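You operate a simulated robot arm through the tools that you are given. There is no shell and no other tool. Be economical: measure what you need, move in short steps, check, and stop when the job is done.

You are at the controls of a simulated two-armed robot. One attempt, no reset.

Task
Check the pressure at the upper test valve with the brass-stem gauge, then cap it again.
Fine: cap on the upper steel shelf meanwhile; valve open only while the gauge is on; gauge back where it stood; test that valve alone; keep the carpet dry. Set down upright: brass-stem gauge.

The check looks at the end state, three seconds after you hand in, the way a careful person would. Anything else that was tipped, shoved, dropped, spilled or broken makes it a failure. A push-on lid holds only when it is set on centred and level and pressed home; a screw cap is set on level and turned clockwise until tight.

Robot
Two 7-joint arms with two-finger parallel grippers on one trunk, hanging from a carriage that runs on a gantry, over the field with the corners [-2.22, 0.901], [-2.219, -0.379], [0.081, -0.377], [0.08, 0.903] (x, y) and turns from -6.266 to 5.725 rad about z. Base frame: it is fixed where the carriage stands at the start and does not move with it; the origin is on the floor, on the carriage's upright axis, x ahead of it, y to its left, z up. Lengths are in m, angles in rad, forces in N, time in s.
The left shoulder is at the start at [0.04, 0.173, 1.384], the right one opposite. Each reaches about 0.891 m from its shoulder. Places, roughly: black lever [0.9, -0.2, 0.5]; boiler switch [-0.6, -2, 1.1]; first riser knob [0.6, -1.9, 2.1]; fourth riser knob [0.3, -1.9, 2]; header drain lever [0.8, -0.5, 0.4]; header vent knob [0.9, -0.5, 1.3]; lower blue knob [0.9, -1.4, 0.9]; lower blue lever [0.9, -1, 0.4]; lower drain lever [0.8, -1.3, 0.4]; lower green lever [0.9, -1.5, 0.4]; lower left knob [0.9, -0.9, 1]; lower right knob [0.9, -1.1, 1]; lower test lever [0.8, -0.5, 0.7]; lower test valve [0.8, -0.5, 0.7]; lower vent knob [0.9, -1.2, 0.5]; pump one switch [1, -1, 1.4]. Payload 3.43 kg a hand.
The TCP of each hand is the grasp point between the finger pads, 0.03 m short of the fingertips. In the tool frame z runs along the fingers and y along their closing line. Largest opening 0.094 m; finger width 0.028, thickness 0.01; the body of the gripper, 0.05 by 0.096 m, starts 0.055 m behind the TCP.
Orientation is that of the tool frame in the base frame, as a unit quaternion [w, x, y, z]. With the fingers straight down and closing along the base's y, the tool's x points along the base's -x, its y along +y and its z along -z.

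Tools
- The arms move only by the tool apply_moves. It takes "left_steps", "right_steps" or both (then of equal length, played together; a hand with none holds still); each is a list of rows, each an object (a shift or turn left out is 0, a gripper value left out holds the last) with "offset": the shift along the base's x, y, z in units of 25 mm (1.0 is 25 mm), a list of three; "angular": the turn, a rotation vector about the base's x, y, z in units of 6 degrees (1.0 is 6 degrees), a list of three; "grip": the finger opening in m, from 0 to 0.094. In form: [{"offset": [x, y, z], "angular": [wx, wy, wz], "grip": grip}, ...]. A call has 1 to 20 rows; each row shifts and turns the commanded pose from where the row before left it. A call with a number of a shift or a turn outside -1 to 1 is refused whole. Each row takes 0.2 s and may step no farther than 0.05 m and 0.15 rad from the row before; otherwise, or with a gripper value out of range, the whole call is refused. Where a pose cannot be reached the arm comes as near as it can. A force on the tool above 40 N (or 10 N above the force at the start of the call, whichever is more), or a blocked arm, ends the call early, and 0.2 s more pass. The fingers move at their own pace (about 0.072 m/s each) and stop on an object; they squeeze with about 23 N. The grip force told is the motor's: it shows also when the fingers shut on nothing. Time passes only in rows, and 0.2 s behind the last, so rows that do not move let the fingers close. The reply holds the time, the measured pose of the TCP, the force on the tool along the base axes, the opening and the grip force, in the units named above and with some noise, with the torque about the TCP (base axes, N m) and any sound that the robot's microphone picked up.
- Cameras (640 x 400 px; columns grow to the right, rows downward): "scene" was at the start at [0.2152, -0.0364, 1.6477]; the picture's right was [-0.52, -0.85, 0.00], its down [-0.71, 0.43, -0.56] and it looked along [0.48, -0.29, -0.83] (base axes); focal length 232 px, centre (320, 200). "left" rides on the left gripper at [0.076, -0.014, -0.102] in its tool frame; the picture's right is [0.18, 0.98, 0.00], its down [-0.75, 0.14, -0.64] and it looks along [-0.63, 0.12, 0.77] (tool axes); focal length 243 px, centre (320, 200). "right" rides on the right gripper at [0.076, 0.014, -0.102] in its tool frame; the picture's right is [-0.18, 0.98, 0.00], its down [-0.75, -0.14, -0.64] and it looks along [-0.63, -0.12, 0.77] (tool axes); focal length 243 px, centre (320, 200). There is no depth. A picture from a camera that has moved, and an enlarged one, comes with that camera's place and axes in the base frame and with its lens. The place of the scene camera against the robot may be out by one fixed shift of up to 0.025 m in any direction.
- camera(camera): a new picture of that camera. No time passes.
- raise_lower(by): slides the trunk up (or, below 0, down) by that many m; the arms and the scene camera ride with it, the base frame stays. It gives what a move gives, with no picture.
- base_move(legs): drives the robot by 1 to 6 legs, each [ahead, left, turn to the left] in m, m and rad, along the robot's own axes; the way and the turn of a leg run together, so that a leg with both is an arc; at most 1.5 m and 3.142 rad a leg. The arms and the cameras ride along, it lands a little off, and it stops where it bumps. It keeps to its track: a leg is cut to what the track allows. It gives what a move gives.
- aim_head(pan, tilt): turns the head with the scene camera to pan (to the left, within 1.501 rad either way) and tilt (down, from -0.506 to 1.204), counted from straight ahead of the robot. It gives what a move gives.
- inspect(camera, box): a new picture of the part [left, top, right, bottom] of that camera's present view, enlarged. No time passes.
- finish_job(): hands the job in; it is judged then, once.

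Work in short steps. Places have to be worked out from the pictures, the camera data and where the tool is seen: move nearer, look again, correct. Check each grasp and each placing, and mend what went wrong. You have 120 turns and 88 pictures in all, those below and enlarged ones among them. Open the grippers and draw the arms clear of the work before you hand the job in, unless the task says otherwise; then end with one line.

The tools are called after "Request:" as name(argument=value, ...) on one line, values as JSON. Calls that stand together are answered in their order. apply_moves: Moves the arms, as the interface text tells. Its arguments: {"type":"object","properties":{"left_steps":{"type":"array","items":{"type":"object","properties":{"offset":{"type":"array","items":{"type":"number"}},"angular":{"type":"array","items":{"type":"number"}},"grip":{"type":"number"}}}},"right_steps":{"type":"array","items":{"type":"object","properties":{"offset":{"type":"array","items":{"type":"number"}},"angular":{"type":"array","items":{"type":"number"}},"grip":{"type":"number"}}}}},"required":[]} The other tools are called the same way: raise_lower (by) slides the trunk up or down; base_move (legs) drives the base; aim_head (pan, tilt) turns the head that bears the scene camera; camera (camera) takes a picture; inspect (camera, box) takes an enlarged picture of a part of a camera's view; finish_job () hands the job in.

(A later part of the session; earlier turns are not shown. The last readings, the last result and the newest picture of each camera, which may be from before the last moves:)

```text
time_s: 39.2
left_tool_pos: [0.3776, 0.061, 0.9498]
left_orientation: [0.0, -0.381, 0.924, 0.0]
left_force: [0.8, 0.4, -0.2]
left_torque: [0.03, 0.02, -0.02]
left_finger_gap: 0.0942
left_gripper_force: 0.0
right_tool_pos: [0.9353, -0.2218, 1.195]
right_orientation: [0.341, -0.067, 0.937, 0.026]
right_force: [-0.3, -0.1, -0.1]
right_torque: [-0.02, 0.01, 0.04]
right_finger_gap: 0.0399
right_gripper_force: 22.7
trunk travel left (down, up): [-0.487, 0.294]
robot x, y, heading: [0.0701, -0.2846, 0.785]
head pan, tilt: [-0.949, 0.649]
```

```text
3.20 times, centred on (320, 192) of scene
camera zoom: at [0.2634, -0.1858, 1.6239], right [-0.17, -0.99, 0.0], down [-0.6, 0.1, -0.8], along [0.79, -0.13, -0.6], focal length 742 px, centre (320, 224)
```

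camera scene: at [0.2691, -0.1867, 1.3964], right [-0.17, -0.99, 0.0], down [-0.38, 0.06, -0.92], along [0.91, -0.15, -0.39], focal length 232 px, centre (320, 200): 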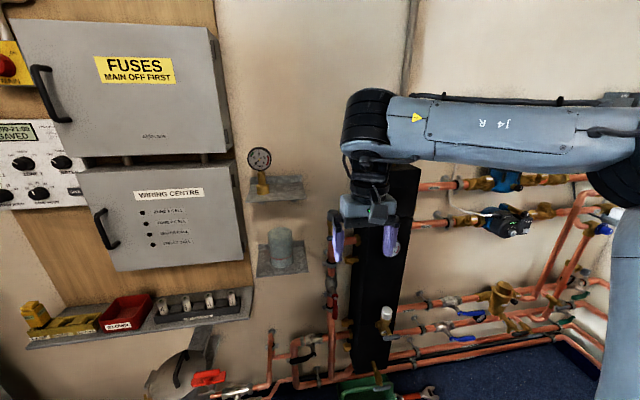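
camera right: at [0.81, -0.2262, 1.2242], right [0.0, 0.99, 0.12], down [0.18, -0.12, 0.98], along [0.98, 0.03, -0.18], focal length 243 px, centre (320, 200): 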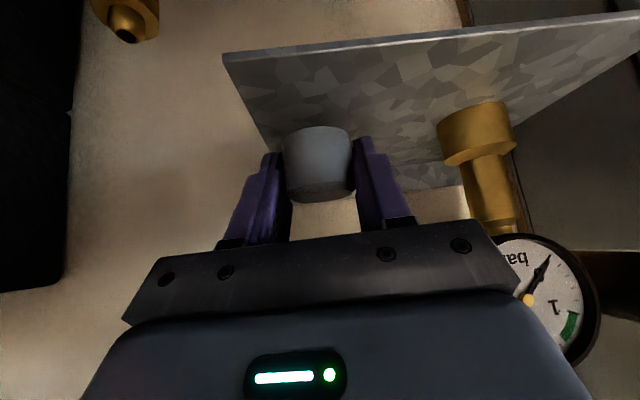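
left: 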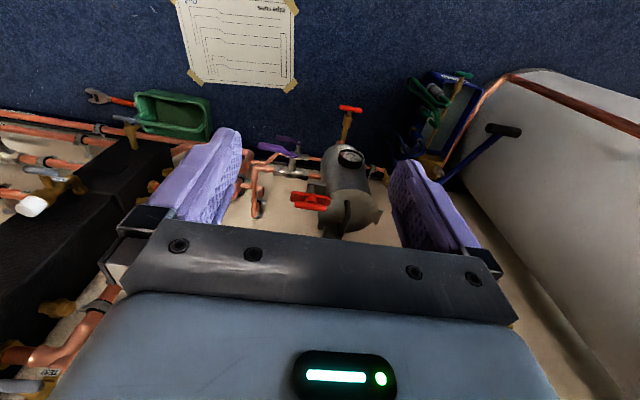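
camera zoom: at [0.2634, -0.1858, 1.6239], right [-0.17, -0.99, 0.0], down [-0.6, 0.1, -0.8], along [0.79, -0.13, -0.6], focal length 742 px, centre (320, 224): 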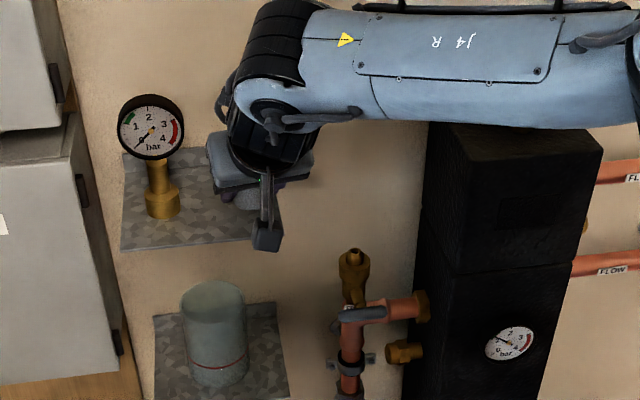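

Cap rim is ~1.4 cm above the shelf. I shift 6 mm left and lower gently until touch.

Request:
apply_moves(right_steps=[{"offset": [0, 0.25, -0.2]}, {"offset": [0, 0, -0.15]}, {"offset": [0, 0, -0.1]}])

Request:
inspect(camera="right", box=[200, 20, 440, 240])

```text
time_s: 40.0
left_tool_pos: [0.3785, 0.0608, 0.9505]
left_orientation: [0.0, -0.381, 0.925, -0.001]
left_force: [0.0, -0.7, -0.4]
left_torque: [0.01, -0.02, -0.01]
left_finger_gap: 0.0939
left_gripper_force: 0.0
right_tool_pos: [0.9387, -0.2132, 1.1924]
right_orientation: [0.349, -0.065, 0.934, 0.03]
right_force: [0.7, -1.6, 9.8]
right_torque: [-0.28, -0.14, -0.1]
right_finger_gap: 0.0402
right_gripper_force: 23.5
trunk travel left (down, up): [-0.487, 0.294]
robot x, y, heading: [0.0685, -0.284, 0.786]
head pan, tilt: [-0.949, 0.649]
stopped in row 3 (right hand): the force on the tool passed its limit at 44 N (the readings are from after the stop); the commanded pose is now the measured one
```

```text
1.82 times, centred on (320, 130) of right
camera zoom: at [0.813, -0.2182, 1.2202], right [0.0, 0.99, 0.13], down [0.17, -0.13, 0.98], along [0.99, 0.03, -0.17], focal length 441 px, centre (320, 327)
```

zoom: 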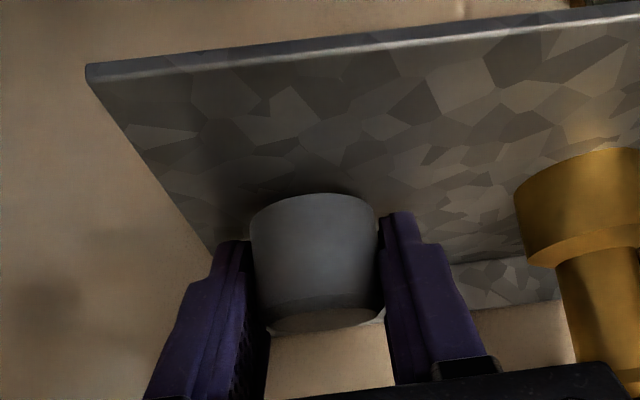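

The cap touched the shelf (44 N stop, now ~10 N). I ease up 1 mm, release, and check.

Request:
apply_moves(right_steps=[{"offset": [0, 0, 0.05]}, {"grip": 0.055}, {"grip": 0.055}])

Request:
inspect(camera="right", box=[200, 20, 440, 240])

```text
time_s: 40.8
left_tool_pos: [0.3787, 0.063, 0.9508]
left_orientation: [0.001, -0.382, 0.924, 0.0]
left_force: [-0.1, -0.8, 0.0]
left_torque: [-0.02, -0.03, 0.02]
left_finger_gap: 0.0939
left_gripper_force: 0.0
right_tool_pos: [0.9371, -0.2097, 1.1922]
right_orientation: [0.347, -0.068, 0.935, 0.032]
right_force: [-2.8, 6.0, 9.9]
right_torque: [-0.04, -0.07, 0.01]
right_finger_gap: 0.0508
right_gripper_force: 0.0
trunk travel left (down, up): [-0.487, 0.294]
robot x, y, heading: [0.0686, -0.2833, 0.784]
head pan, tilt: [-0.949, 0.649]
```

```text
1.82 times, centred on (320, 130) of right
camera zoom: at [0.8118, -0.2159, 1.2208], right [-0.01, 0.99, 0.13], down [0.17, -0.13, 0.98], along [0.98, 0.03, -0.17], focal length 441 px, centre (320, 327)
```

zoom: 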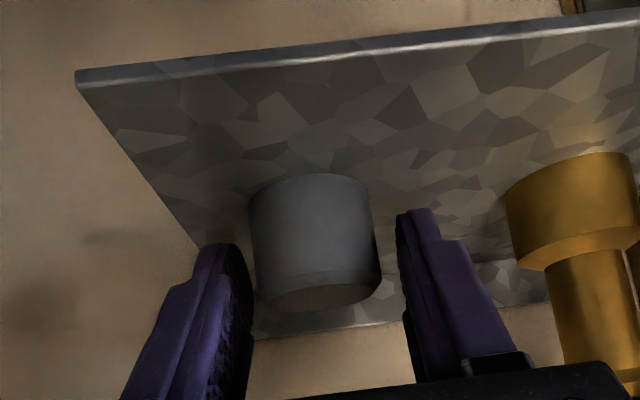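

The cap stands upright on the shelf; the fingertips seem to touch the shelf (10 N). I raise straight up first, then open a bit and back away.

Request:
apply_moves(right_steps=[{"offset": [0, 0, 0.2]}, {"offset": [0, 0, 0.3], "grip": 0.055}, {"offset": [-0.2, 0, 0.6]}, {"offset": [-0.8, 0, 0.6]}, {"offset": [-1, 0, 0.3]}, {"offset": [-1, 0, 0]}, {"offset": [-1, 0, 0]}, {"offset": [-1, 0, 0]}, {}])

Request:
camera(camera="right")

Request:
inspect(camera="scene", box=[220, 130, 420, 255])

```text
time_s: 42.8
left_tool_pos: [0.3783, 0.0616, 0.9492]
left_orientation: [0.0, -0.381, 0.925, 0.0]
left_force: [-0.3, -0.8, -0.9]
left_torque: [0.0, 0.03, -0.01]
left_finger_gap: 0.094
left_gripper_force: 0.0
right_tool_pos: [0.8119, -0.2156, 1.2429]
right_orientation: [0.345, -0.066, 0.936, 0.03]
right_force: [0.1, 0.4, -0.2]
right_torque: [0.01, -0.02, 0.02]
right_finger_gap: 0.0548
right_gripper_force: 0.1
trunk travel left (down, up): [-0.487, 0.294]
robot x, y, heading: [0.0682, -0.2849, 0.786]
head pan, tilt: [-0.949, 0.649]
```

```text
52 pictures are left
camera right: at [0.6863, -0.2198, 1.2702], right [0.0, 0.99, 0.13], down [0.17, -0.13, 0.98], along [0.98, 0.03, -0.17], focal length 243 px, centre (320, 200)
```

right: 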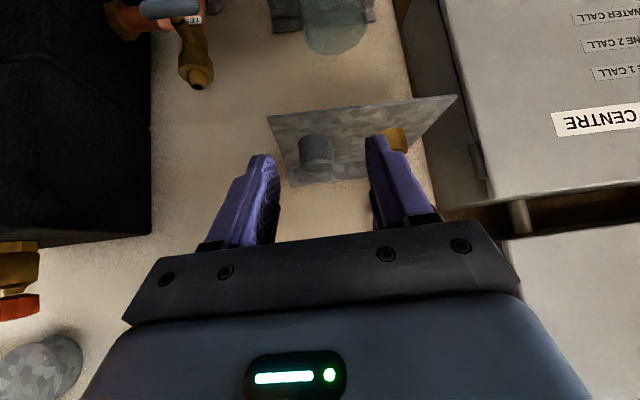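

```text
3.20 times, centred on (320, 192) of scene
camera zoom: at [0.2633, -0.1859, 1.624], right [-0.17, -0.99, 0.0], down [-0.6, 0.1, -0.8], along [0.79, -0.13, -0.6], focal length 742 px, centre (320, 224)
```

zoom: 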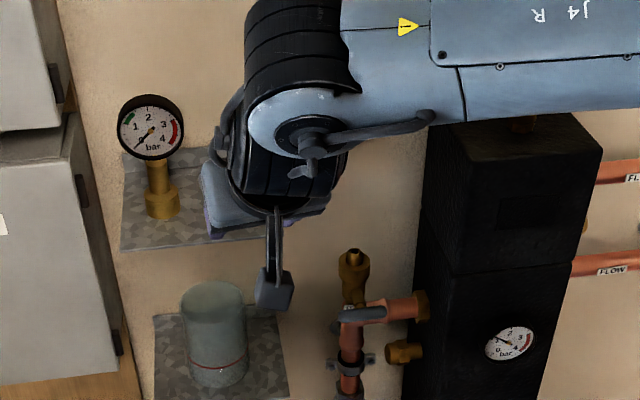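

The cap stands on the upper shelf. Next the gauge: I flatten the hand to about 10° below horizontal and come in front of its stem for a look.

Request:
apply_moves(right_steps=[{"offset": [-0.2, 0.3, 0], "angular": [0, 0, -0.7]}, {"offset": [-0.2, 0.3, 0], "angular": [0, 0, -0.7]}, {"offset": [0, 0.5, -0.2], "angular": [0, -0.95, 0]}, {"offset": [0, 0.5, -0.2], "angular": [0, -0.95, 0]}, {"offset": [0, 0.5, -0.2], "angular": [0, -0.95, 0]}, {"offset": [0, 0.5, -0.2], "angular": [0, -0.95, 0]}, {"offset": [0, 0.5, -0.3], "angular": [0, -0.95, 0]}, {"offset": [0, 0.5, -0.3], "angular": [0, -0.95, 0]}, {"offset": [0, 0.2, -0.3], "angular": [0, -0.95, 0]}, {}])

Request:
camera(camera="right")

Request:
camera(camera="scene")

```text
time_s: 45.0
left_tool_pos: [0.3782, 0.062, 0.9499]
left_orientation: [0.0, -0.382, 0.924, 0.0]
left_force: [-0.6, -0.4, 0.0]
left_torque: [0.03, 0.01, -0.02]
left_finger_gap: 0.0937
left_gripper_force: 0.1
right_tool_pos: [0.8872, -0.1432, 1.2183]
right_orientation: [0.646, -0.002, 0.763, 0.006]
right_force: [0.1, 0.5, -0.4]
right_torque: [0.04, -0.01, 0.02]
right_finger_gap: 0.055
right_gripper_force: 0.1
right hand out of reach, approached as far as the arm can: row 2, 3, 4, 5, 6, 7, 8, 9
trunk travel left (down, up): [-0.487, 0.294]
robot x, y, heading: [0.0718, -0.2824, 0.783]
head pan, tilt: [-0.949, 0.649]
```

```text
50 pictures are left
camera right: at [0.7732, -0.1303, 1.1603], right [0.02, 0.98, 0.19], down [-0.51, -0.15, 0.85], along [0.86, -0.11, 0.5], focal length 243 px, centre (320, 200)
```

right: 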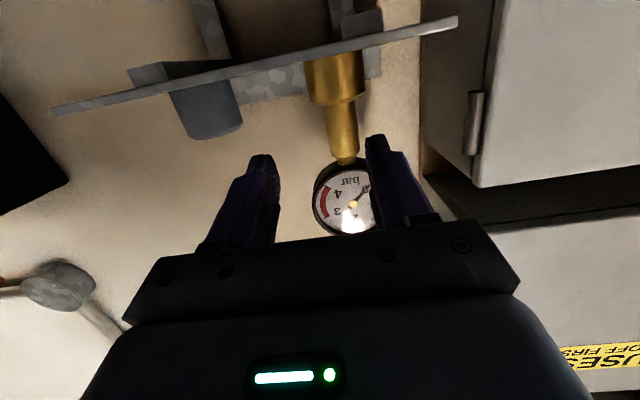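

```text
49 pictures are left
camera scene: at [0.2633, -0.1859, 1.624], right [-0.17, -0.99, 0.0], down [-0.6, 0.1, -0.8], along [0.79, -0.13, -0.6], focal length 232 px, centre (320, 200)
```

scene: 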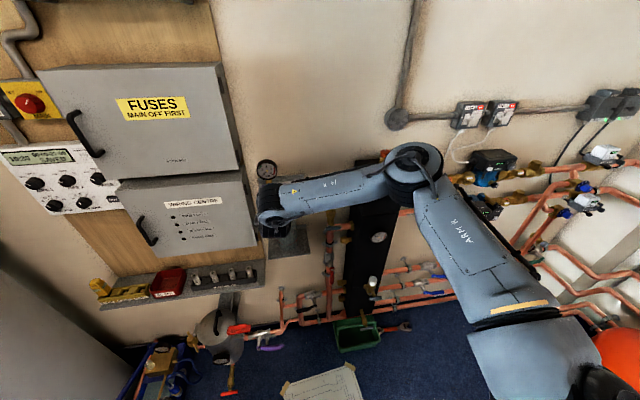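

The arm could only hold this flat pose further forward (x 0.887). Gauge axis is at y≈-0.127, free stem z≈1.187–1.225. I lower first, then centre on the stem in small steps.

Request:
apply_moves(right_steps=[{"offset": [0, 0, -0.48]}, {"offset": [0, 0.3, 0]}, {"offset": [0, 0.3, 0]}, {}])

Request:
camera(camera="right")

```text
time_s: 46.0
left_tool_pos: [0.3771, 0.0602, 0.951]
left_orientation: [-0.001, -0.382, 0.924, 0.0]
left_force: [0.1, 0.5, -0.3]
left_torque: [0.03, 0.0, 0.02]
left_finger_gap: 0.094
left_gripper_force: 0.0
right_tool_pos: [0.8952, -0.1366, 1.2131]
right_orientation: [0.646, -0.003, 0.763, 0.007]
right_force: [0.0, -0.1, 0.4]
right_torque: [-0.01, 0.0, 0.0]
right_finger_gap: 0.055
right_gripper_force: 0.1
right hand out of reach, approached as far as the arm can: row 1, 2, 3
trunk travel left (down, up): [-0.487, 0.294]
robot x, y, heading: [0.0695, -0.2838, 0.786]
head pan, tilt: [-0.949, 0.649]
```

```text
48 pictures are left
camera right: at [0.7821, -0.1228, 1.1552], right [0.02, 0.98, 0.19], down [-0.51, -0.15, 0.85], along [0.86, -0.11, 0.49], focal length 243 px, centre (320, 200)
```

right: 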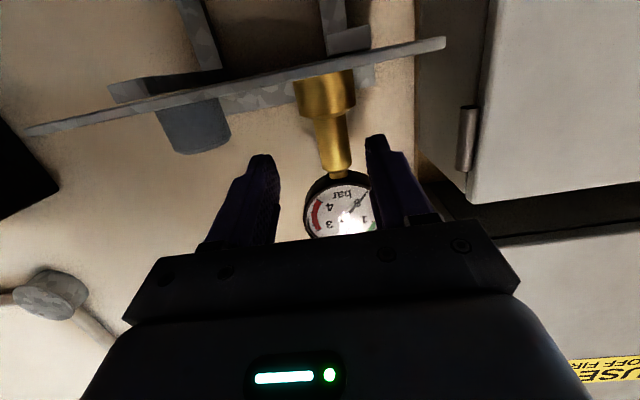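

The flat pose is at a wrist limit because the shoulder sits too far right. I back the hand out (tilting it down again) and then shift the base left.

Request:
apply_moves(right_steps=[{"offset": [-0.5, -0.3, 0], "angular": [0, 0.9, 0]}, {"offset": [-0.8, 0, 0.2], "angular": [0, 0.9, 0]}, {"offset": [-0.9, 0, 0.2], "angular": [0, 0.9, 0]}, {"offset": [-0.9, 0, 0.2], "angular": [0, 0.9, 0]}, {"offset": [-1, 0, 0.2]}, {"offset": [-1, 0, 0]}, {"offset": [-1, 0, 0]}, {"offset": [-1, 0, 0]}, {}])

Request:
base_move(legs=[[0.12, 0.12, 0]])

Request:
aim_head(pan=-0.85, tilt=0.6)

Request:
camera(camera="scene")

```text
time_s: 48.0
left_tool_pos: [0.3783, 0.0607, 0.9499]
left_orientation: [0.0, -0.382, 0.924, 0.001]
left_force: [-1.0, 0.2, 0.1]
left_torque: [-0.03, 0.02, -0.02]
left_finger_gap: 0.0939
left_gripper_force: 0.1
right_tool_pos: [0.8437, -0.1553, 1.2448]
right_orientation: [0.491, 0.001, 0.871, 0.004]
right_force: [-0.5, 0.2, 0.3]
right_torque: [-0.02, 0.0, 0.03]
right_finger_gap: 0.0552
right_gripper_force: 0.0
right hand out of reach, approached as far as the arm can: row 2, 3, 4, 5, 6, 7, 8
trunk travel left (down, up): [-0.487, 0.294]
robot x, y, heading: [0.0697, -0.2857, 0.782]
head pan, tilt: [-0.949, 0.649]
```

```text
time_s: 49.5
left_tool_pos: [0.3787, 0.2343, 0.9502]
left_orientation: [0.0, -0.382, 0.924, -0.001]
left_force: [0.0, 0.0, -0.5]
left_torque: [-0.02, 0.05, -0.01]
left_finger_gap: 0.094
left_gripper_force: 0.0
right_tool_pos: [0.8449, 0.0212, 1.2452]
right_orientation: [0.491, -0.001, 0.871, 0.007]
right_force: [0.9, 1.3, 0.9]
right_torque: [-0.03, 0.03, -0.01]
right_finger_gap: 0.0551
right_gripper_force: 0.0
trunk travel left (down, up): [-0.487, 0.294]
robot x, y, heading: [0.0738, -0.1121, 0.782]
head pan, tilt: [-0.949, 0.649]
```

```text
time_s: 50.2
left_tool_pos: [0.3787, 0.2359, 0.9507]
left_orientation: [0.0, -0.382, 0.924, 0.0]
left_force: [0.4, -0.6, 0.2]
left_torque: [0.0, -0.01, -0.04]
left_finger_gap: 0.0939
left_gripper_force: 0.0
right_tool_pos: [0.8437, 0.0189, 1.2446]
right_orientation: [0.491, -0.001, 0.871, 0.006]
right_force: [0.0, 0.0, 0.0]
right_torque: [0.03, 0.01, 0.0]
right_finger_gap: 0.0552
right_gripper_force: 0.1
trunk travel left (down, up): [-0.487, 0.294]
robot x, y, heading: [0.0707, -0.1102, 0.788]
head pan, tilt: [-0.85, 0.6]
```

```text
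47 pictures are left
camera scene: at [0.267, -0.0039, 1.6282], right [-0.07, -1.0, 0.0], down [-0.56, 0.04, -0.82], along [0.82, -0.05, -0.57], focal length 232 px, centre (320, 200)
```

scene: 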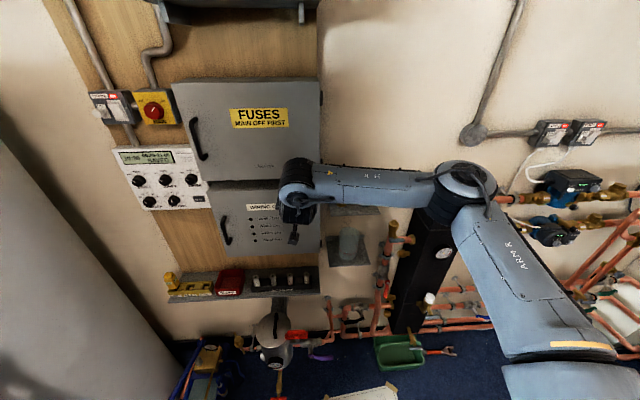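

The base is now 0.17 m further left. I pull the hand back and toward the gauge line, then view.

Request:
apply_moves(right_steps=[{"offset": [-1, 0, 0]}, {"offset": [-1, -0.5, 0]}, {"offset": [-1, -0.9, 0]}, {"offset": [-1, -0.9, 0]}, {"offset": [-0.5, -0.9, 0]}, {"offset": [0, -0.9, 0]}, {"offset": [0, -0.9, 0]}, {"offset": [0, -0.9, 0]}, {}])

Request:
camera(camera="right")

Request:
camera(camera="scene")

```text
time_s: 52.2
left_tool_pos: [0.3779, 0.2347, 0.9503]
left_orientation: [0.0, -0.383, 0.924, 0.001]
left_force: [-0.1, -0.2, 0.6]
left_torque: [0.01, 0.03, 0.01]
left_finger_gap: 0.0935
left_gripper_force: 0.0
right_tool_pos: [0.8204, -0.1449, 1.2498]
right_orientation: [0.491, -0.001, 0.871, 0.006]
right_force: [0.1, 0.5, 0.3]
right_torque: [0.03, -0.02, 0.02]
right_finger_gap: 0.0554
right_gripper_force: 0.1
right hand out of reach, approached as far as the arm can: row 1, 2, 3, 4, 5
trunk travel left (down, up): [-0.487, 0.294]
robot x, y, heading: [0.0711, -0.116, 0.791]
head pan, tilt: [-0.85, 0.6]
```

```text
46 pictures are left
camera right: at [0.6934, -0.131, 1.2382], right [0.09, 0.98, 0.17], down [-0.16, -0.15, 0.98], along [0.98, -0.11, 0.14], focal length 243 px, centre (320, 200)
```

right: 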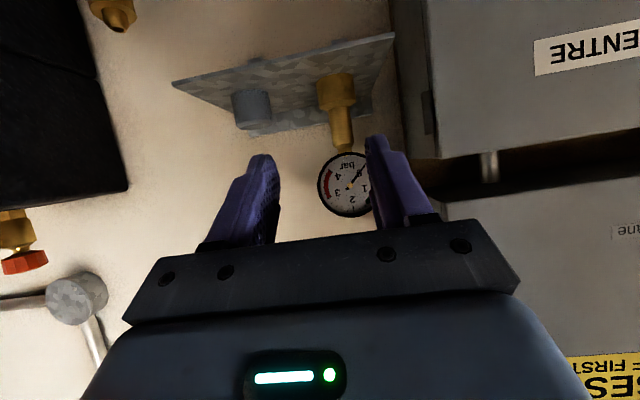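

```text
45 pictures are left
camera scene: at [0.2671, -0.0037, 1.6282], right [-0.07, -1.0, 0.0], down [-0.56, 0.04, -0.83], along [0.82, -0.05, -0.56], focal length 232 px, centre (320, 200)
```

scene: 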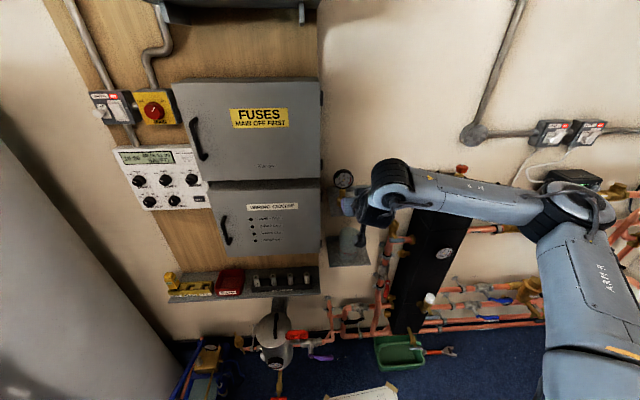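

Gauge and cap are undisturbed. The folded elbow is the limit, so I turn the base back right so that the forearm points at the wall, and lower the trunk a bit.

Request:
base_move(legs=[[0, 0, -0.54]])

Request:
raise_lower(by=-0.12)

Request:
aim_head(pan=-0.45, tilt=0.5)

Request:
camera(camera="scene")

```text
time_s: 54.1
left_tool_pos: [0.5148, 0.0197, 0.9496]
left_orientation: [0.0, -0.113, 0.994, 0.0]
left_force: [0.4, -0.8, 0.2]
left_torque: [-0.02, 0.01, 0.02]
left_finger_gap: 0.0943
left_gripper_force: 0.2
right_tool_pos: [0.6895, -0.5367, 1.2503]
right_orientation: [0.474, 0.239, 0.838, -0.13]
right_force: [0.1, -0.3, 0.0]
right_torque: [0.0, 0.0, 0.0]
right_finger_gap: 0.0549
right_gripper_force: 0.1
trunk travel left (down, up): [-0.487, 0.294]
robot x, y, heading: [0.0696, -0.1093, 0.231]
head pan, tilt: [-0.85, 0.6]
```

```text
time_s: 55.6
left_tool_pos: [0.5151, 0.019, 0.8306]
left_orientation: [-0.001, -0.113, 0.994, 0.0]
left_force: [0.4, -0.3, -0.2]
left_torque: [-0.01, 0.01, -0.02]
left_finger_gap: 0.0943
left_gripper_force: 0.1
right_tool_pos: [0.69, -0.5366, 1.1304]
right_orientation: [0.474, 0.24, 0.837, -0.131]
right_force: [-0.8, -0.6, -0.4]
right_torque: [-0.06, -0.02, 0.02]
right_finger_gap: 0.0549
right_gripper_force: 0.1
trunk travel left (down, up): [-0.367, 0.414]
robot x, y, heading: [0.0722, -0.1084, 0.223]
head pan, tilt: [-0.85, 0.6]
```

```text
time_s: 56.5
left_tool_pos: [0.5146, 0.0186, 0.8299]
left_orientation: [0.0, -0.113, 0.994, 0.0]
left_force: [0.6, 0.3, -0.6]
left_torque: [-0.02, 0.01, 0.0]
left_finger_gap: 0.0937
left_gripper_force: 0.0
right_tool_pos: [0.689, -0.5367, 1.1302]
right_orientation: [0.473, 0.239, 0.838, -0.13]
right_force: [-0.4, -0.8, 0.5]
right_torque: [-0.01, 0.01, -0.01]
right_finger_gap: 0.0551
right_gripper_force: 0.0
trunk travel left (down, up): [-0.367, 0.414]
robot x, y, heading: [0.0693, -0.1114, 0.23]
head pan, tilt: [-0.45, 0.499]
```

```text
44 pictures are left
camera scene: at [0.3102, -0.0955, 1.5173], right [-0.22, -0.97, 0.0], down [-0.47, 0.11, -0.88], along [0.86, -0.2, -0.48], focal length 232 px, centre (320, 200)
```

scene: 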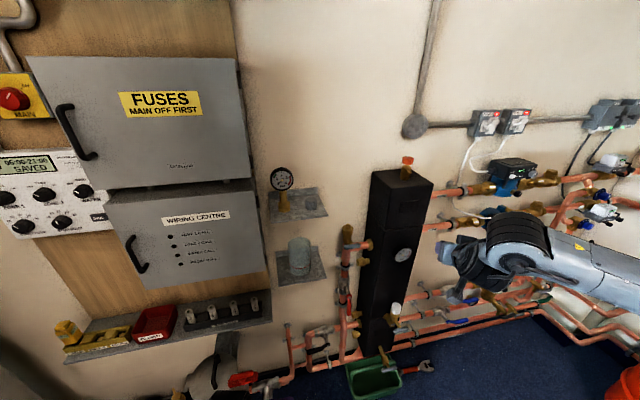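

The right side is clear now. I swing the hand left in front of the gauge, unwinding the yaw and flattening it to ~10°.

Request:
apply_moves(right_steps=[{"offset": [-0.5, 0.9, 0.2], "angular": [0, 0, 0.88]}, {"offset": [-0.5, 0.9, 0.2], "angular": [0, 0, 0.88]}, {"offset": [0, 0.9, 0.2], "angular": [0, 0, 0.88]}, {"offset": [0, 0.9, 0.2], "angular": [0, 0, 0.88]}, {"offset": [0, 0.9, 0.2], "angular": [0, 0, 0.88]}, {"offset": [0, 0.9, 0.2], "angular": [0, 0, 0.88]}, {"offset": [0, 0.9, 0.2], "angular": [0, -0.9, 0]}, {"offset": [0, 0.9, 0.2], "angular": [0, -0.9, 0]}, {"offset": [0, 0.9, 0.2], "angular": [0, -0.9, 0]}, {"offset": [0, 0.9, 0.2], "angular": [0, -0.8, 0]}, {"offset": [0, 0.9, 0.2]}, {"offset": [0.3, 0.9, 0.2]}, {"offset": [0.3, 0.9, 0.2]}, {"offset": [0.3, 0.9, 0.2]}, {"offset": [0.3, 0.9, 0.2]}, {"offset": [0.3, 0.9, 0]}, {"offset": [0.3, 0.9, 0]}, {"offset": [0.3, 0.9, 0]}, {}])

Request:
camera(camera="right")

Request:
camera(camera="scene")

```text
time_s: 60.5
left_tool_pos: [0.5155, 0.0192, 0.8297]
left_orientation: [0.0, -0.112, 0.994, 0.0]
left_force: [-0.3, -0.4, 0.3]
left_torque: [0.02, 0.01, 0.0]
left_finger_gap: 0.0938
left_gripper_force: 0.0
right_tool_pos: [0.7241, -0.1671, 1.2405]
right_orientation: [0.64, -0.001, 0.769, 0.003]
right_force: [-0.4, -0.2, 0.4]
right_torque: [-0.01, -0.02, 0.0]
right_finger_gap: 0.0551
right_gripper_force: 0.1
right hand out of reach, approached as far as the arm can: row 13, 14, 15, 16, 17, 18
trunk travel left (down, up): [-0.367, 0.414]
robot x, y, heading: [0.0746, -0.1131, 0.221]
head pan, tilt: [-0.45, 0.499]
```

```text
43 pictures are left
camera right: at [0.6107, -0.1542, 1.1829], right [0.03, 0.98, 0.18], down [-0.5, -0.15, 0.86], along [0.87, -0.12, 0.48], focal length 243 px, centre (320, 200)
```

right: 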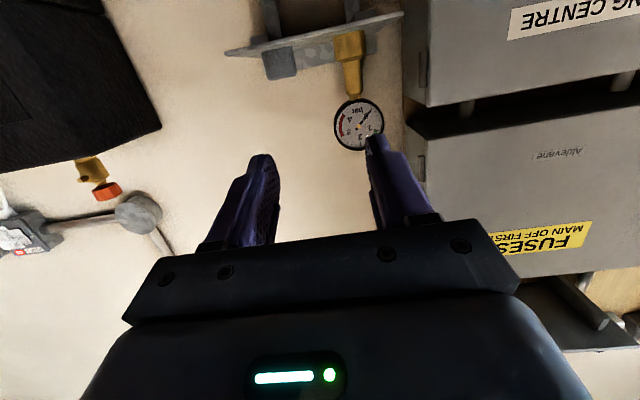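

```text
42 pictures are left
camera scene: at [0.3101, -0.0957, 1.5173], right [-0.22, -0.97, 0.0], down [-0.47, 0.11, -0.88], along [0.86, -0.2, -0.48], focal length 232 px, centre (320, 200)
```

scene: 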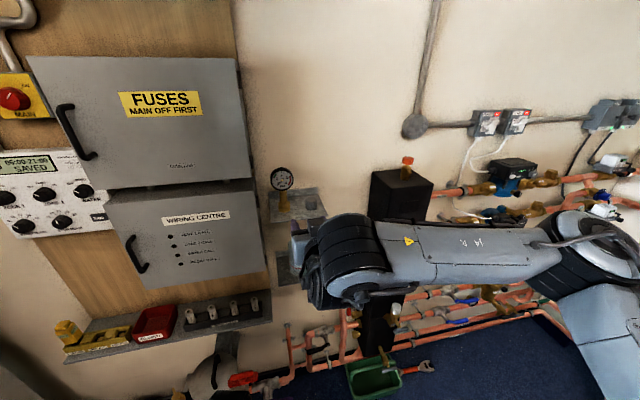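

The limit relaxes going forward. I advance toward the stem height and line, stopping short of the dial.

Request:
apply_moves(right_steps=[{"offset": [1, 0, -0.3]}, {"offset": [1, 0.3, -0.3]}, {"offset": [1, 0.5, -0.3]}, {"offset": [1, 0.4, -0.3]}, {"offset": [0.6, 0.4, -0.2]}, {}])

Request:
camera(camera="right")

```text
time_s: 61.9
left_tool_pos: [0.5157, 0.0204, 0.8298]
left_orientation: [0.0, -0.114, 0.993, 0.0]
left_force: [-0.4, -0.2, -0.1]
left_torque: [-0.02, 0.03, -0.01]
left_finger_gap: 0.0941
left_gripper_force: 0.1
right_tool_pos: [0.834, -0.1505, 1.2081]
right_orientation: [0.642, 0.0, 0.767, 0.005]
right_force: [-0.3, -0.5, -0.3]
right_torque: [0.01, 0.03, 0.0]
right_finger_gap: 0.0549
right_gripper_force: 0.0
right hand out of reach, approached as far as the arm can: row 4, 5
trunk travel left (down, up): [-0.367, 0.414]
robot x, y, heading: [0.071, -0.1154, 0.229]
head pan, tilt: [-0.45, 0.499]
```

```text
41 pictures are left
camera right: at [0.7188, -0.1366, 1.1526], right [0.03, 0.98, 0.19], down [-0.5, -0.15, 0.85], along [0.87, -0.12, 0.48], focal length 243 px, centre (320, 200)
```

right: 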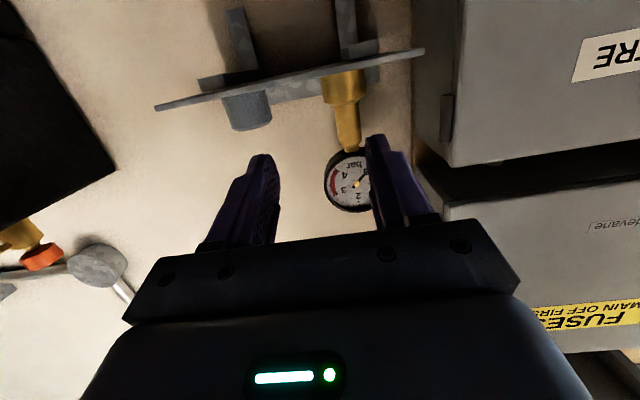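

I need ~2 cm more to the left; yawing the hand 10° left relieves the wrist, so I do that and advance along the new finger direction.

Request:
apply_moves(right_steps=[{"angular": [0, 0, 0.85]}, {"offset": [0.2, 0.3, 0], "angular": [0, 0, 0.85]}, {"offset": [0.5, 0.3, 0]}, {"offset": [0.4, 0.2, 0]}, {}])

Request:
camera(camera="right")

```text
time_s: 63.1
left_tool_pos: [0.5163, 0.019, 0.8303]
left_orientation: [0.0, -0.112, 0.994, 0.0]
left_force: [-0.1, -0.5, 0.4]
left_torque: [0.02, 0.03, -0.04]
left_finger_gap: 0.094
left_gripper_force: 0.0
right_tool_pos: [0.8609, -0.1317, 1.2073]
right_orientation: [0.639, -0.067, 0.764, 0.061]
right_force: [0.3, 0.6, 0.4]
right_torque: [-0.03, 0.02, 0.02]
right_finger_gap: 0.0551
right_gripper_force: 0.1
trunk travel left (down, up): [-0.367, 0.414]
robot x, y, heading: [0.0747, -0.1098, 0.234]
head pan, tilt: [-0.45, 0.499]
```

```text
40 pictures are left
camera right: at [0.7454, -0.1377, 1.1504], right [-0.15, 0.97, 0.19], down [-0.46, -0.24, 0.85], along [0.87, 0.04, 0.48], focal length 243 px, centre (320, 200)
```

right: 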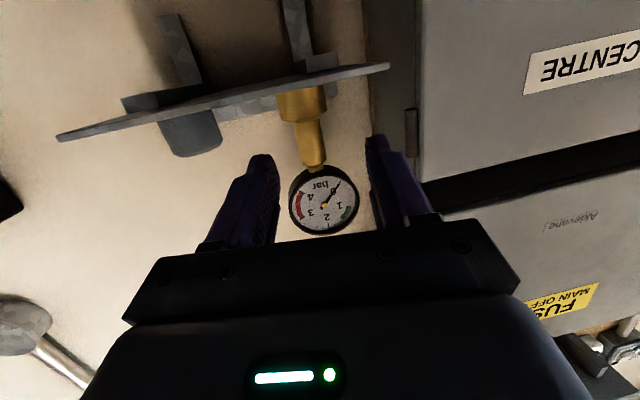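

The gauge is centred between the fingers. I advance to the stem axis at about [0.948,-0.127,1.204].

Request:
apply_moves(right_steps=[{"offset": [0.5, 0.15, -0.12]}, {"offset": [0.8, 0.1, 0]}, {"offset": [0.8, 0, 0]}, {"offset": [0.8, 0, 0]}, {"offset": [0.5, 0, 0]}, {}])

Request:
camera(camera="right")

Request:
inspect(camera="scene", box=[230, 130, 380, 255])

```text
time_s: 64.5
left_tool_pos: [0.5152, 0.02, 0.8305]
left_orientation: [0.0, -0.113, 0.994, 0.0]
left_force: [-0.2, -0.2, 0.7]
left_torque: [-0.02, -0.03, 0.0]
left_finger_gap: 0.094
left_gripper_force: 0.1
right_tool_pos: [0.9125, -0.1638, 1.2113]
right_orientation: [0.638, -0.068, 0.764, 0.062]
right_force: [-0.3, 0.7, 0.2]
right_torque: [0.0, 0.02, 0.02]
right_finger_gap: 0.0553
right_gripper_force: 0.3
right hand out of reach, approached as far as the arm can: row 2, 3, 4, 5
trunk travel left (down, up): [-0.367, 0.414]
robot x, y, heading: [0.0726, -0.1121, 0.229]
head pan, tilt: [-0.45, 0.499]
```

```text
39 pictures are left
camera right: at [0.7982, -0.1696, 1.1547], right [-0.15, 0.97, 0.19], down [-0.46, -0.24, 0.85], along [0.87, 0.04, 0.48], focal length 243 px, centre (320, 200)
```

right: 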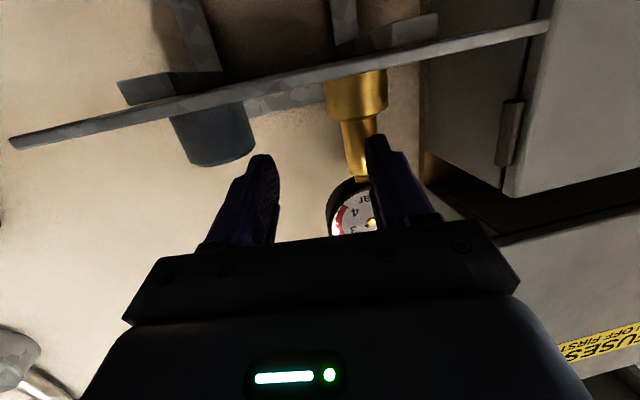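

```text
3.20 times, centred on (305, 192) of scene
camera zoom: at [0.3101, -0.0954, 1.5173], right [-0.22, -0.97, 0.0], down [-0.47, 0.11, -0.88], along [0.86, -0.2, -0.48], focal length 742 px, centre (368, 224)
```

zoom: 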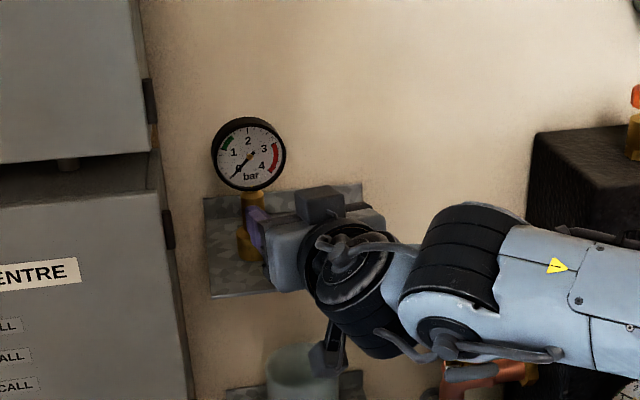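

The reach limit slid the hand 3.5 cm right, so the left finger is just in front of the stem. I back out along the fingers, pitching down and yawing more left, which suits the forearm better.

Request:
apply_moves(right_steps=[{"offset": [-0.8, -0.1, 0]}, {"offset": [-0.8, -0.1, 0.1]}, {"offset": [-0.8, -0.1, 0.2], "angular": [-0.15, 0.9, 0.5]}, {"offset": [-0.4, 0, 0.2], "angular": [-0.15, 0.9, 0.5]}, {"offset": [0, 0, 0], "angular": [-0.15, 0.9, 0.5]}, {}])

Request:
camera(camera="right")

```text
time_s: 65.9
left_tool_pos: [0.5151, 0.0184, 0.8304]
left_orientation: [0.0, -0.114, 0.994, 0.0]
left_force: [0.6, -0.4, -0.4]
left_torque: [-0.01, 0.0, 0.04]
left_finger_gap: 0.0941
left_gripper_force: 0.0
right_tool_pos: [0.8433, -0.1684, 1.2236]
right_orientation: [0.515, -0.133, 0.841, 0.102]
right_force: [0.5, 1.0, 0.2]
right_torque: [0.04, -0.03, 0.01]
right_finger_gap: 0.055
right_gripper_force: 0.0
trunk travel left (down, up): [-0.367, 0.414]
robot x, y, heading: [0.0743, -0.1084, 0.226]
head pan, tilt: [-0.45, 0.499]
```

```text
37 pictures are left
camera right: at [0.7199, -0.1952, 1.2026], right [-0.24, 0.95, 0.2], down [-0.17, -0.24, 0.96], along [0.96, 0.2, 0.22], focal length 243 px, centre (320, 200)
```

right: 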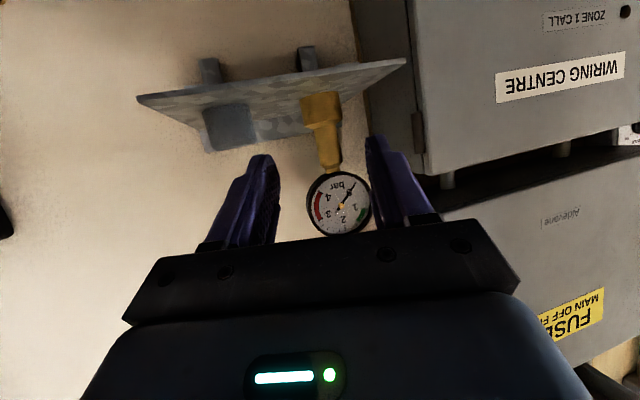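

This pose is fully reachable and the gauge is centred. I drop to stem height and advance along the finger direction.

Request:
apply_moves(right_steps=[{"offset": [0.3, 0.12, -0.6]}, {"offset": [0.8, 0.31, -0.06]}, {"offset": [0.8, 0.31, 0]}, {"offset": [0.8, 0.31, 0]}, {}])

Request:
camera(camera="right")

```text
time_s: 67.1
left_tool_pos: [0.5154, 0.0194, 0.8291]
left_orientation: [0.0, -0.113, 0.994, 0.0]
left_force: [-0.2, -0.5, -0.7]
left_torque: [0.02, -0.01, -0.02]
left_finger_gap: 0.0941
left_gripper_force: 0.1
right_tool_pos: [0.8999, -0.1511, 1.2064]
right_orientation: [0.515, -0.133, 0.84, 0.103]
right_force: [-1.2, 0.1, -0.8]
right_torque: [0.01, 0.02, 0.01]
right_finger_gap: 0.0549
right_gripper_force: 0.0
right hand out of reach, approached as far as the arm can: row 4
trunk travel left (down, up): [-0.367, 0.414]
robot x, y, heading: [0.0713, -0.1111, 0.225]
head pan, tilt: [-0.45, 0.499]
```

```text
36 pictures are left
camera right: at [0.7761, -0.1797, 1.1849], right [-0.24, 0.95, 0.2], down [-0.17, -0.24, 0.96], along [0.96, 0.2, 0.22], focal length 243 px, centre (320, 200)
```

right: 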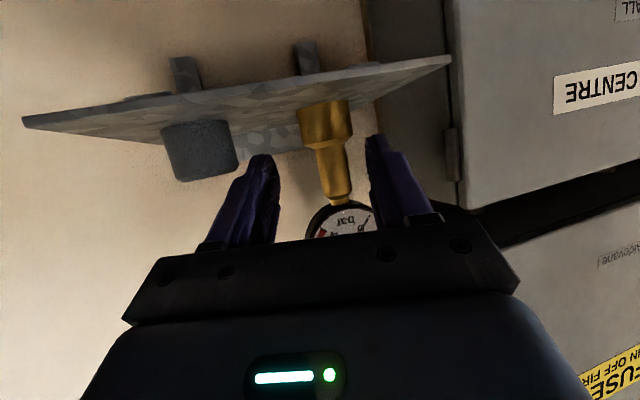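

Here it is the outer reach limit (and at heading 0.79 it was the inner one), so a heading in between suits. I back the hand out and turn the base left by 0.33.

Request:
apply_moves(right_steps=[{"offset": [-0.8, -0.31, 0]}, {"offset": [-0.8, -0.31, 0]}, {"offset": [-0.8, -0.31, 0]}, {"offset": [-0.9, -0.9, 0.1]}, {"offset": [-0.9, -0.9, 0.1]}, {"offset": [-0.9, -0.9, 0.1]}, {"offset": [-0.5, -0.9, 0.1]}, {"offset": [0, -0.9, 0]}, {"offset": [0, -0.9, 0]}, {"offset": [0, -0.9, 0]}, {"offset": [0, -0.9, 0]}, {}])

Request:
base_move(legs=[[0, 0, 0.33]])

Request:
camera(camera="right")

```text
time_s: 69.7
left_tool_pos: [0.5166, 0.0194, 0.8306]
left_orientation: [0.0, -0.113, 0.994, 0.0]
left_force: [0.2, 0.5, 0.7]
left_torque: [-0.03, 0.03, 0.0]
left_finger_gap: 0.0939
left_gripper_force: 0.1
right_tool_pos: [0.762, -0.3562, 1.218]
right_orientation: [0.516, -0.133, 0.84, 0.102]
right_force: [0.7, 0.6, -1.0]
right_torque: [-0.03, 0.01, 0.02]
right_finger_gap: 0.055
right_gripper_force: 0.1
trunk travel left (down, up): [-0.367, 0.414]
robot x, y, heading: [0.0705, -0.1118, 0.227]
head pan, tilt: [-0.45, 0.499]
```

```text
time_s: 71.1
left_tool_pos: [0.448, 0.1586, 0.8312]
left_orientation: [0.0, -0.276, 0.961, 0.0]
left_force: [-1.2, -0.1, 0.1]
left_torque: [-0.01, -0.01, -0.01]
left_finger_gap: 0.0941
left_gripper_force: 0.0
right_tool_pos: [0.8038, -0.1164, 1.2185]
right_orientation: [0.492, -0.271, 0.806, 0.187]
right_force: [-0.6, 1.0, 0.4]
right_torque: [-0.03, 0.02, 0.01]
right_finger_gap: 0.0549
right_gripper_force: 0.0
trunk travel left (down, up): [-0.367, 0.414]
robot x, y, heading: [0.0704, -0.109, 0.56]
head pan, tilt: [-0.45, 0.499]
```

```text
35 pictures are left
camera right: at [0.6961, -0.1824, 1.197], right [-0.54, 0.82, 0.2], down [-0.08, -0.28, 0.96], along [0.84, 0.5, 0.22], focal length 243 px, centre (320, 200)
```

right: 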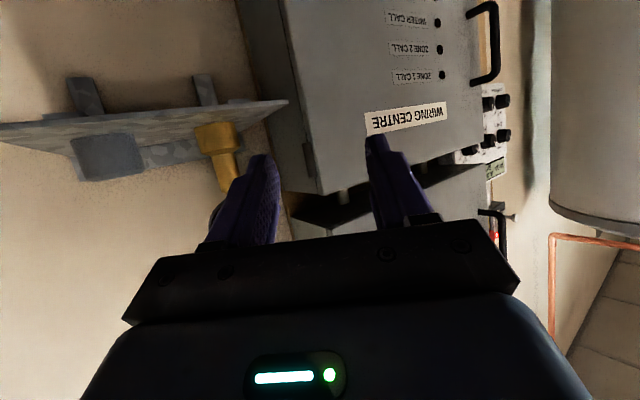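

Heading 0.56 now. I yaw the hand back to ~12° left and line up on the stem again.

Request:
apply_moves(right_steps=[{"offset": [0, -0.4, 0], "angular": [0, 0, -0.9]}, {"offset": [0, -0.4, 0], "angular": [0, 0, -0.9]}, {"offset": [0, -0.4, 0], "angular": [0, 0, -0.9]}, {"offset": [0.2, -0.2, -0.1], "angular": [0, 0, -0.9]}, {"offset": [0.4, 0, -0.2], "angular": [0, 0, -0.9]}, {"offset": [0.7, 0.1, -0.2]}, {}])

Request:
camera(camera="right")

```text
time_s: 72.7
left_tool_pos: [0.4483, 0.1581, 0.8293]
left_orientation: [0.0, -0.276, 0.961, 0.001]
left_force: [-0.1, -1.2, -0.3]
left_torque: [-0.02, -0.01, 0.0]
left_finger_gap: 0.0939
left_gripper_force: 0.0
right_tool_pos: [0.8363, -0.1495, 1.2068]
right_orientation: [0.522, -0.074, 0.847, 0.066]
right_force: [-0.1, 0.4, -0.5]
right_torque: [-0.01, -0.01, 0.03]
right_finger_gap: 0.055
right_gripper_force: 0.1
trunk travel left (down, up): [-0.367, 0.414]
robot x, y, heading: [0.0718, -0.1146, 0.562]
head pan, tilt: [-0.45, 0.499]
```

```text
34 pictures are left
camera right: at [0.71, -0.1583, 1.1854], right [-0.11, 0.97, 0.2], down [-0.2, -0.22, 0.96], along [0.97, 0.07, 0.22], focal length 243 px, centre (320, 200)
```

right: 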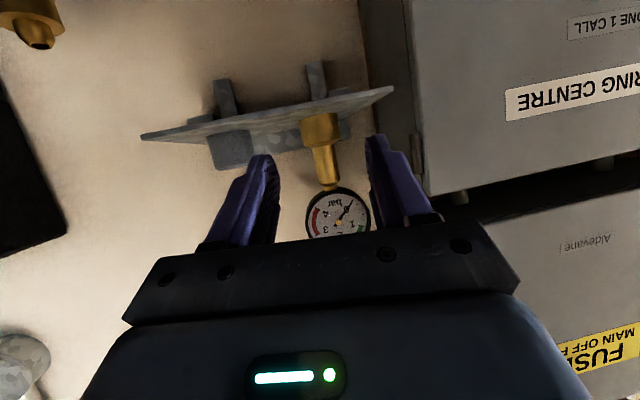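

Well aligned and within reach. I advance to the stem axis.

Request:
apply_moves(right_steps=[{"offset": [0.9, 0.17, 0]}, {"offset": [0.9, 0.17, 0]}, {"offset": [0.9, 0.17, 0]}, {"offset": [0.9, 0.17, 0]}, {"offset": [0.8, 0.16, 0]}, {}])

Request:
camera(camera="right")

```text
time_s: 74.1
left_tool_pos: [0.4487, 0.1584, 0.8291]
left_orientation: [0.001, -0.276, 0.961, -0.001]
left_force: [0.3, -0.4, -0.6]
left_torque: [0.05, 0.0, -0.06]
left_finger_gap: 0.0938
left_gripper_force: 0.2
right_tool_pos: [0.9461, -0.1282, 1.2071]
right_orientation: [0.522, -0.075, 0.847, 0.067]
right_force: [-0.3, 0.7, 0.2]
right_torque: [0.05, 0.0, 0.02]
right_finger_gap: 0.055
right_gripper_force: 0.1
trunk travel left (down, up): [-0.367, 0.414]
robot x, y, heading: [0.0726, -0.1122, 0.563]
head pan, tilt: [-0.45, 0.499]
```

```text
33 pictures are left
camera right: at [0.8205, -0.1376, 1.1846], right [-0.11, 0.97, 0.2], down [-0.2, -0.22, 0.96], along [0.97, 0.07, 0.22], focal length 243 px, centre (320, 200)
```

right: 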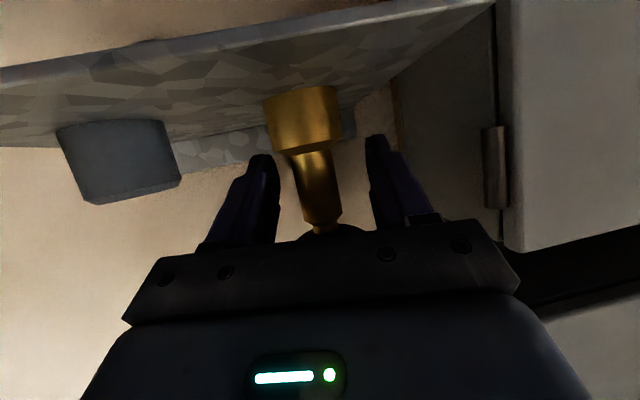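

The stem is between the fingers. I close gently on it.

Request:
apply_moves(right_steps=[{"grip": 0.01}, {"grip": 0.01}, {"grip": 0.01}, {"grip": 0.01}])

Request:
camera(camera="right")

```text
time_s: 75.1
left_tool_pos: [0.448, 0.1574, 0.8294]
left_orientation: [0.0, -0.277, 0.961, 0.0]
left_force: [-0.7, 0.0, -0.1]
left_torque: [-0.01, 0.02, 0.06]
left_finger_gap: 0.094
left_gripper_force: 0.0
right_tool_pos: [0.9469, -0.1262, 1.2057]
right_orientation: [0.522, -0.074, 0.847, 0.066]
right_force: [1.5, -0.5, -0.3]
right_torque: [-0.02, 0.06, 0.01]
right_finger_gap: 0.0316
right_gripper_force: 22.9
trunk travel left (down, up): [-0.367, 0.414]
robot x, y, heading: [0.0674, -0.1116, 0.562]
head pan, tilt: [-0.45, 0.499]
```

```text
32 pictures are left
camera right: at [0.8206, -0.1375, 1.1849], right [-0.11, 0.97, 0.2], down [-0.2, -0.22, 0.96], along [0.97, 0.07, 0.22], focal length 243 px, centre (320, 200)
```

right: 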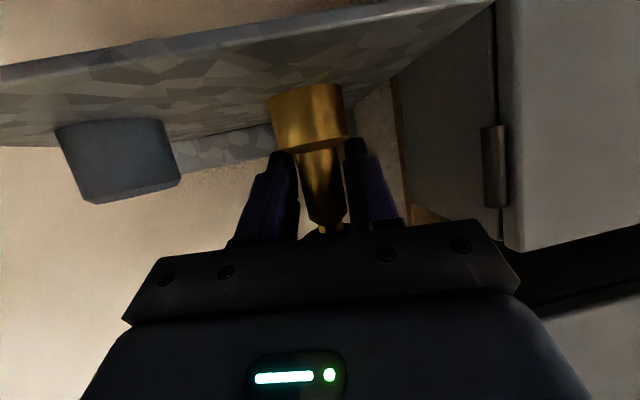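

The stem is held (0.032 m). I lift 2.5 cm, draw it out over the shelf's front edge, and check.

Request:
apply_moves(right_steps=[{"offset": [0, 0, 0.3]}, {"offset": [0, 0, 0.5]}, {"offset": [0, 0, 0.5]}, {"offset": [-0.8, -0.17, 0]}, {"offset": [-0.8, -0.17, 0]}, {"offset": [-0.8, -0.17, 0]}, {"offset": [-0.8, -0.17, 0]}, {}])

Request:
camera(camera="right")

Request:
camera(camera="scene")

```text
time_s: 76.9
left_tool_pos: [0.4484, 0.159, 0.8296]
left_orientation: [0.0, -0.276, 0.961, 0.0]
left_force: [0.4, 0.1, 1.1]
left_torque: [0.03, 0.02, 0.02]
left_finger_gap: 0.0938
left_gripper_force: 0.0
right_tool_pos: [0.8645, -0.1442, 1.2375]
right_orientation: [0.522, -0.075, 0.847, 0.067]
right_force: [0.1, -0.2, -3.8]
right_torque: [0.01, 0.03, -0.01]
right_finger_gap: 0.0316
right_gripper_force: 22.5
trunk travel left (down, up): [-0.367, 0.414]
robot x, y, heading: [0.0713, -0.1111, 0.562]
head pan, tilt: [-0.45, 0.499]
```

```text
31 pictures are left
camera right: at [0.7383, -0.1548, 1.2159], right [-0.11, 0.97, 0.2], down [-0.2, -0.22, 0.96], along [0.97, 0.07, 0.22], focal length 243 px, centre (320, 200)
```

right: 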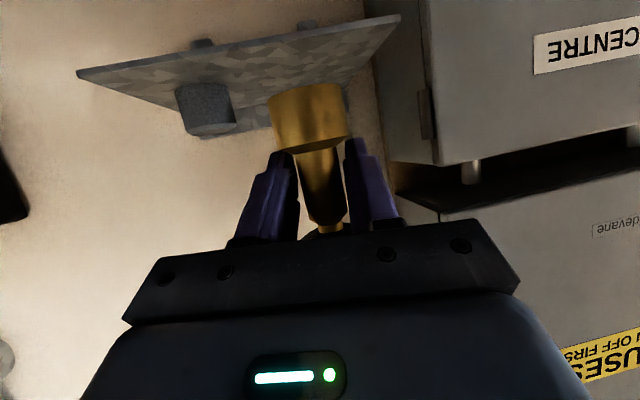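

```text
30 pictures are left
camera scene: at [0.2915, -0.0161, 1.5173], right [0.11, -0.99, 0.0], down [-0.48, -0.05, -0.88], along [0.87, 0.1, -0.48], focal length 232 px, centre (320, 200)
```

scene: 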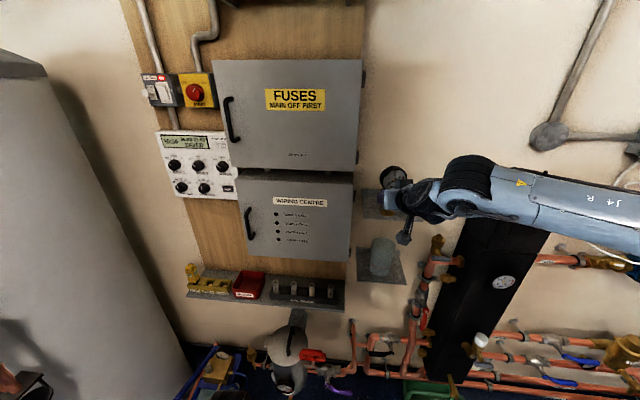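

The gauge hangs upright in the hand. I carry it right along the front of the shelf to the valve line, unwinding the yaw.

Request:
apply_moves(right_steps=[{"offset": [-0.3, -0.8, 0]}, {"offset": [0, -1, 0]}, {"offset": [0, -1, 0]}, {"offset": [0, -1, 0]}, {"offset": [0, -1, 0], "angular": [0, 0, -0.68]}, {"offset": [0, -1, 0], "angular": [0, 0, -0.68]}, {"offset": [0, -1, 0], "angular": [0, 0, -0.68]}, {"offset": [0.3, -0.8, 0]}, {"offset": [0, -0.5, -0.5]}, {"offset": [0, 0, -0.5]}, {}])

Request:
camera(camera="right")

```text
time_s: 79.3
left_tool_pos: [0.4471, 0.1577, 0.8301]
left_orientation: [0.0, -0.276, 0.961, 0.0]
left_force: [0.2, -0.8, -0.2]
left_torque: [0.0, 0.01, 0.01]
left_finger_gap: 0.0941
left_gripper_force: 0.1
right_tool_pos: [0.8668, -0.3484, 1.2108]
right_orientation: [0.526, 0.016, 0.85, 0.011]
right_force: [-0.2, 0.2, -3.0]
right_torque: [0.03, -0.02, -0.04]
right_finger_gap: 0.0314
right_gripper_force: 23.0
trunk travel left (down, up): [-0.367, 0.414]
robot x, y, heading: [0.0698, -0.113, 0.559]
head pan, tilt: [-0.45, 0.499]
```

```text
29 pictures are left
camera right: at [0.7408, -0.331, 1.1903], right [0.1, 0.98, 0.2], down [-0.24, -0.17, 0.96], along [0.97, -0.14, 0.22], focal length 243 px, centre (320, 200)
```

right: 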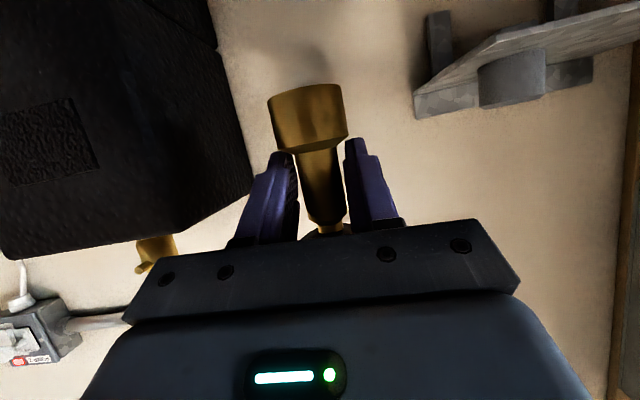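

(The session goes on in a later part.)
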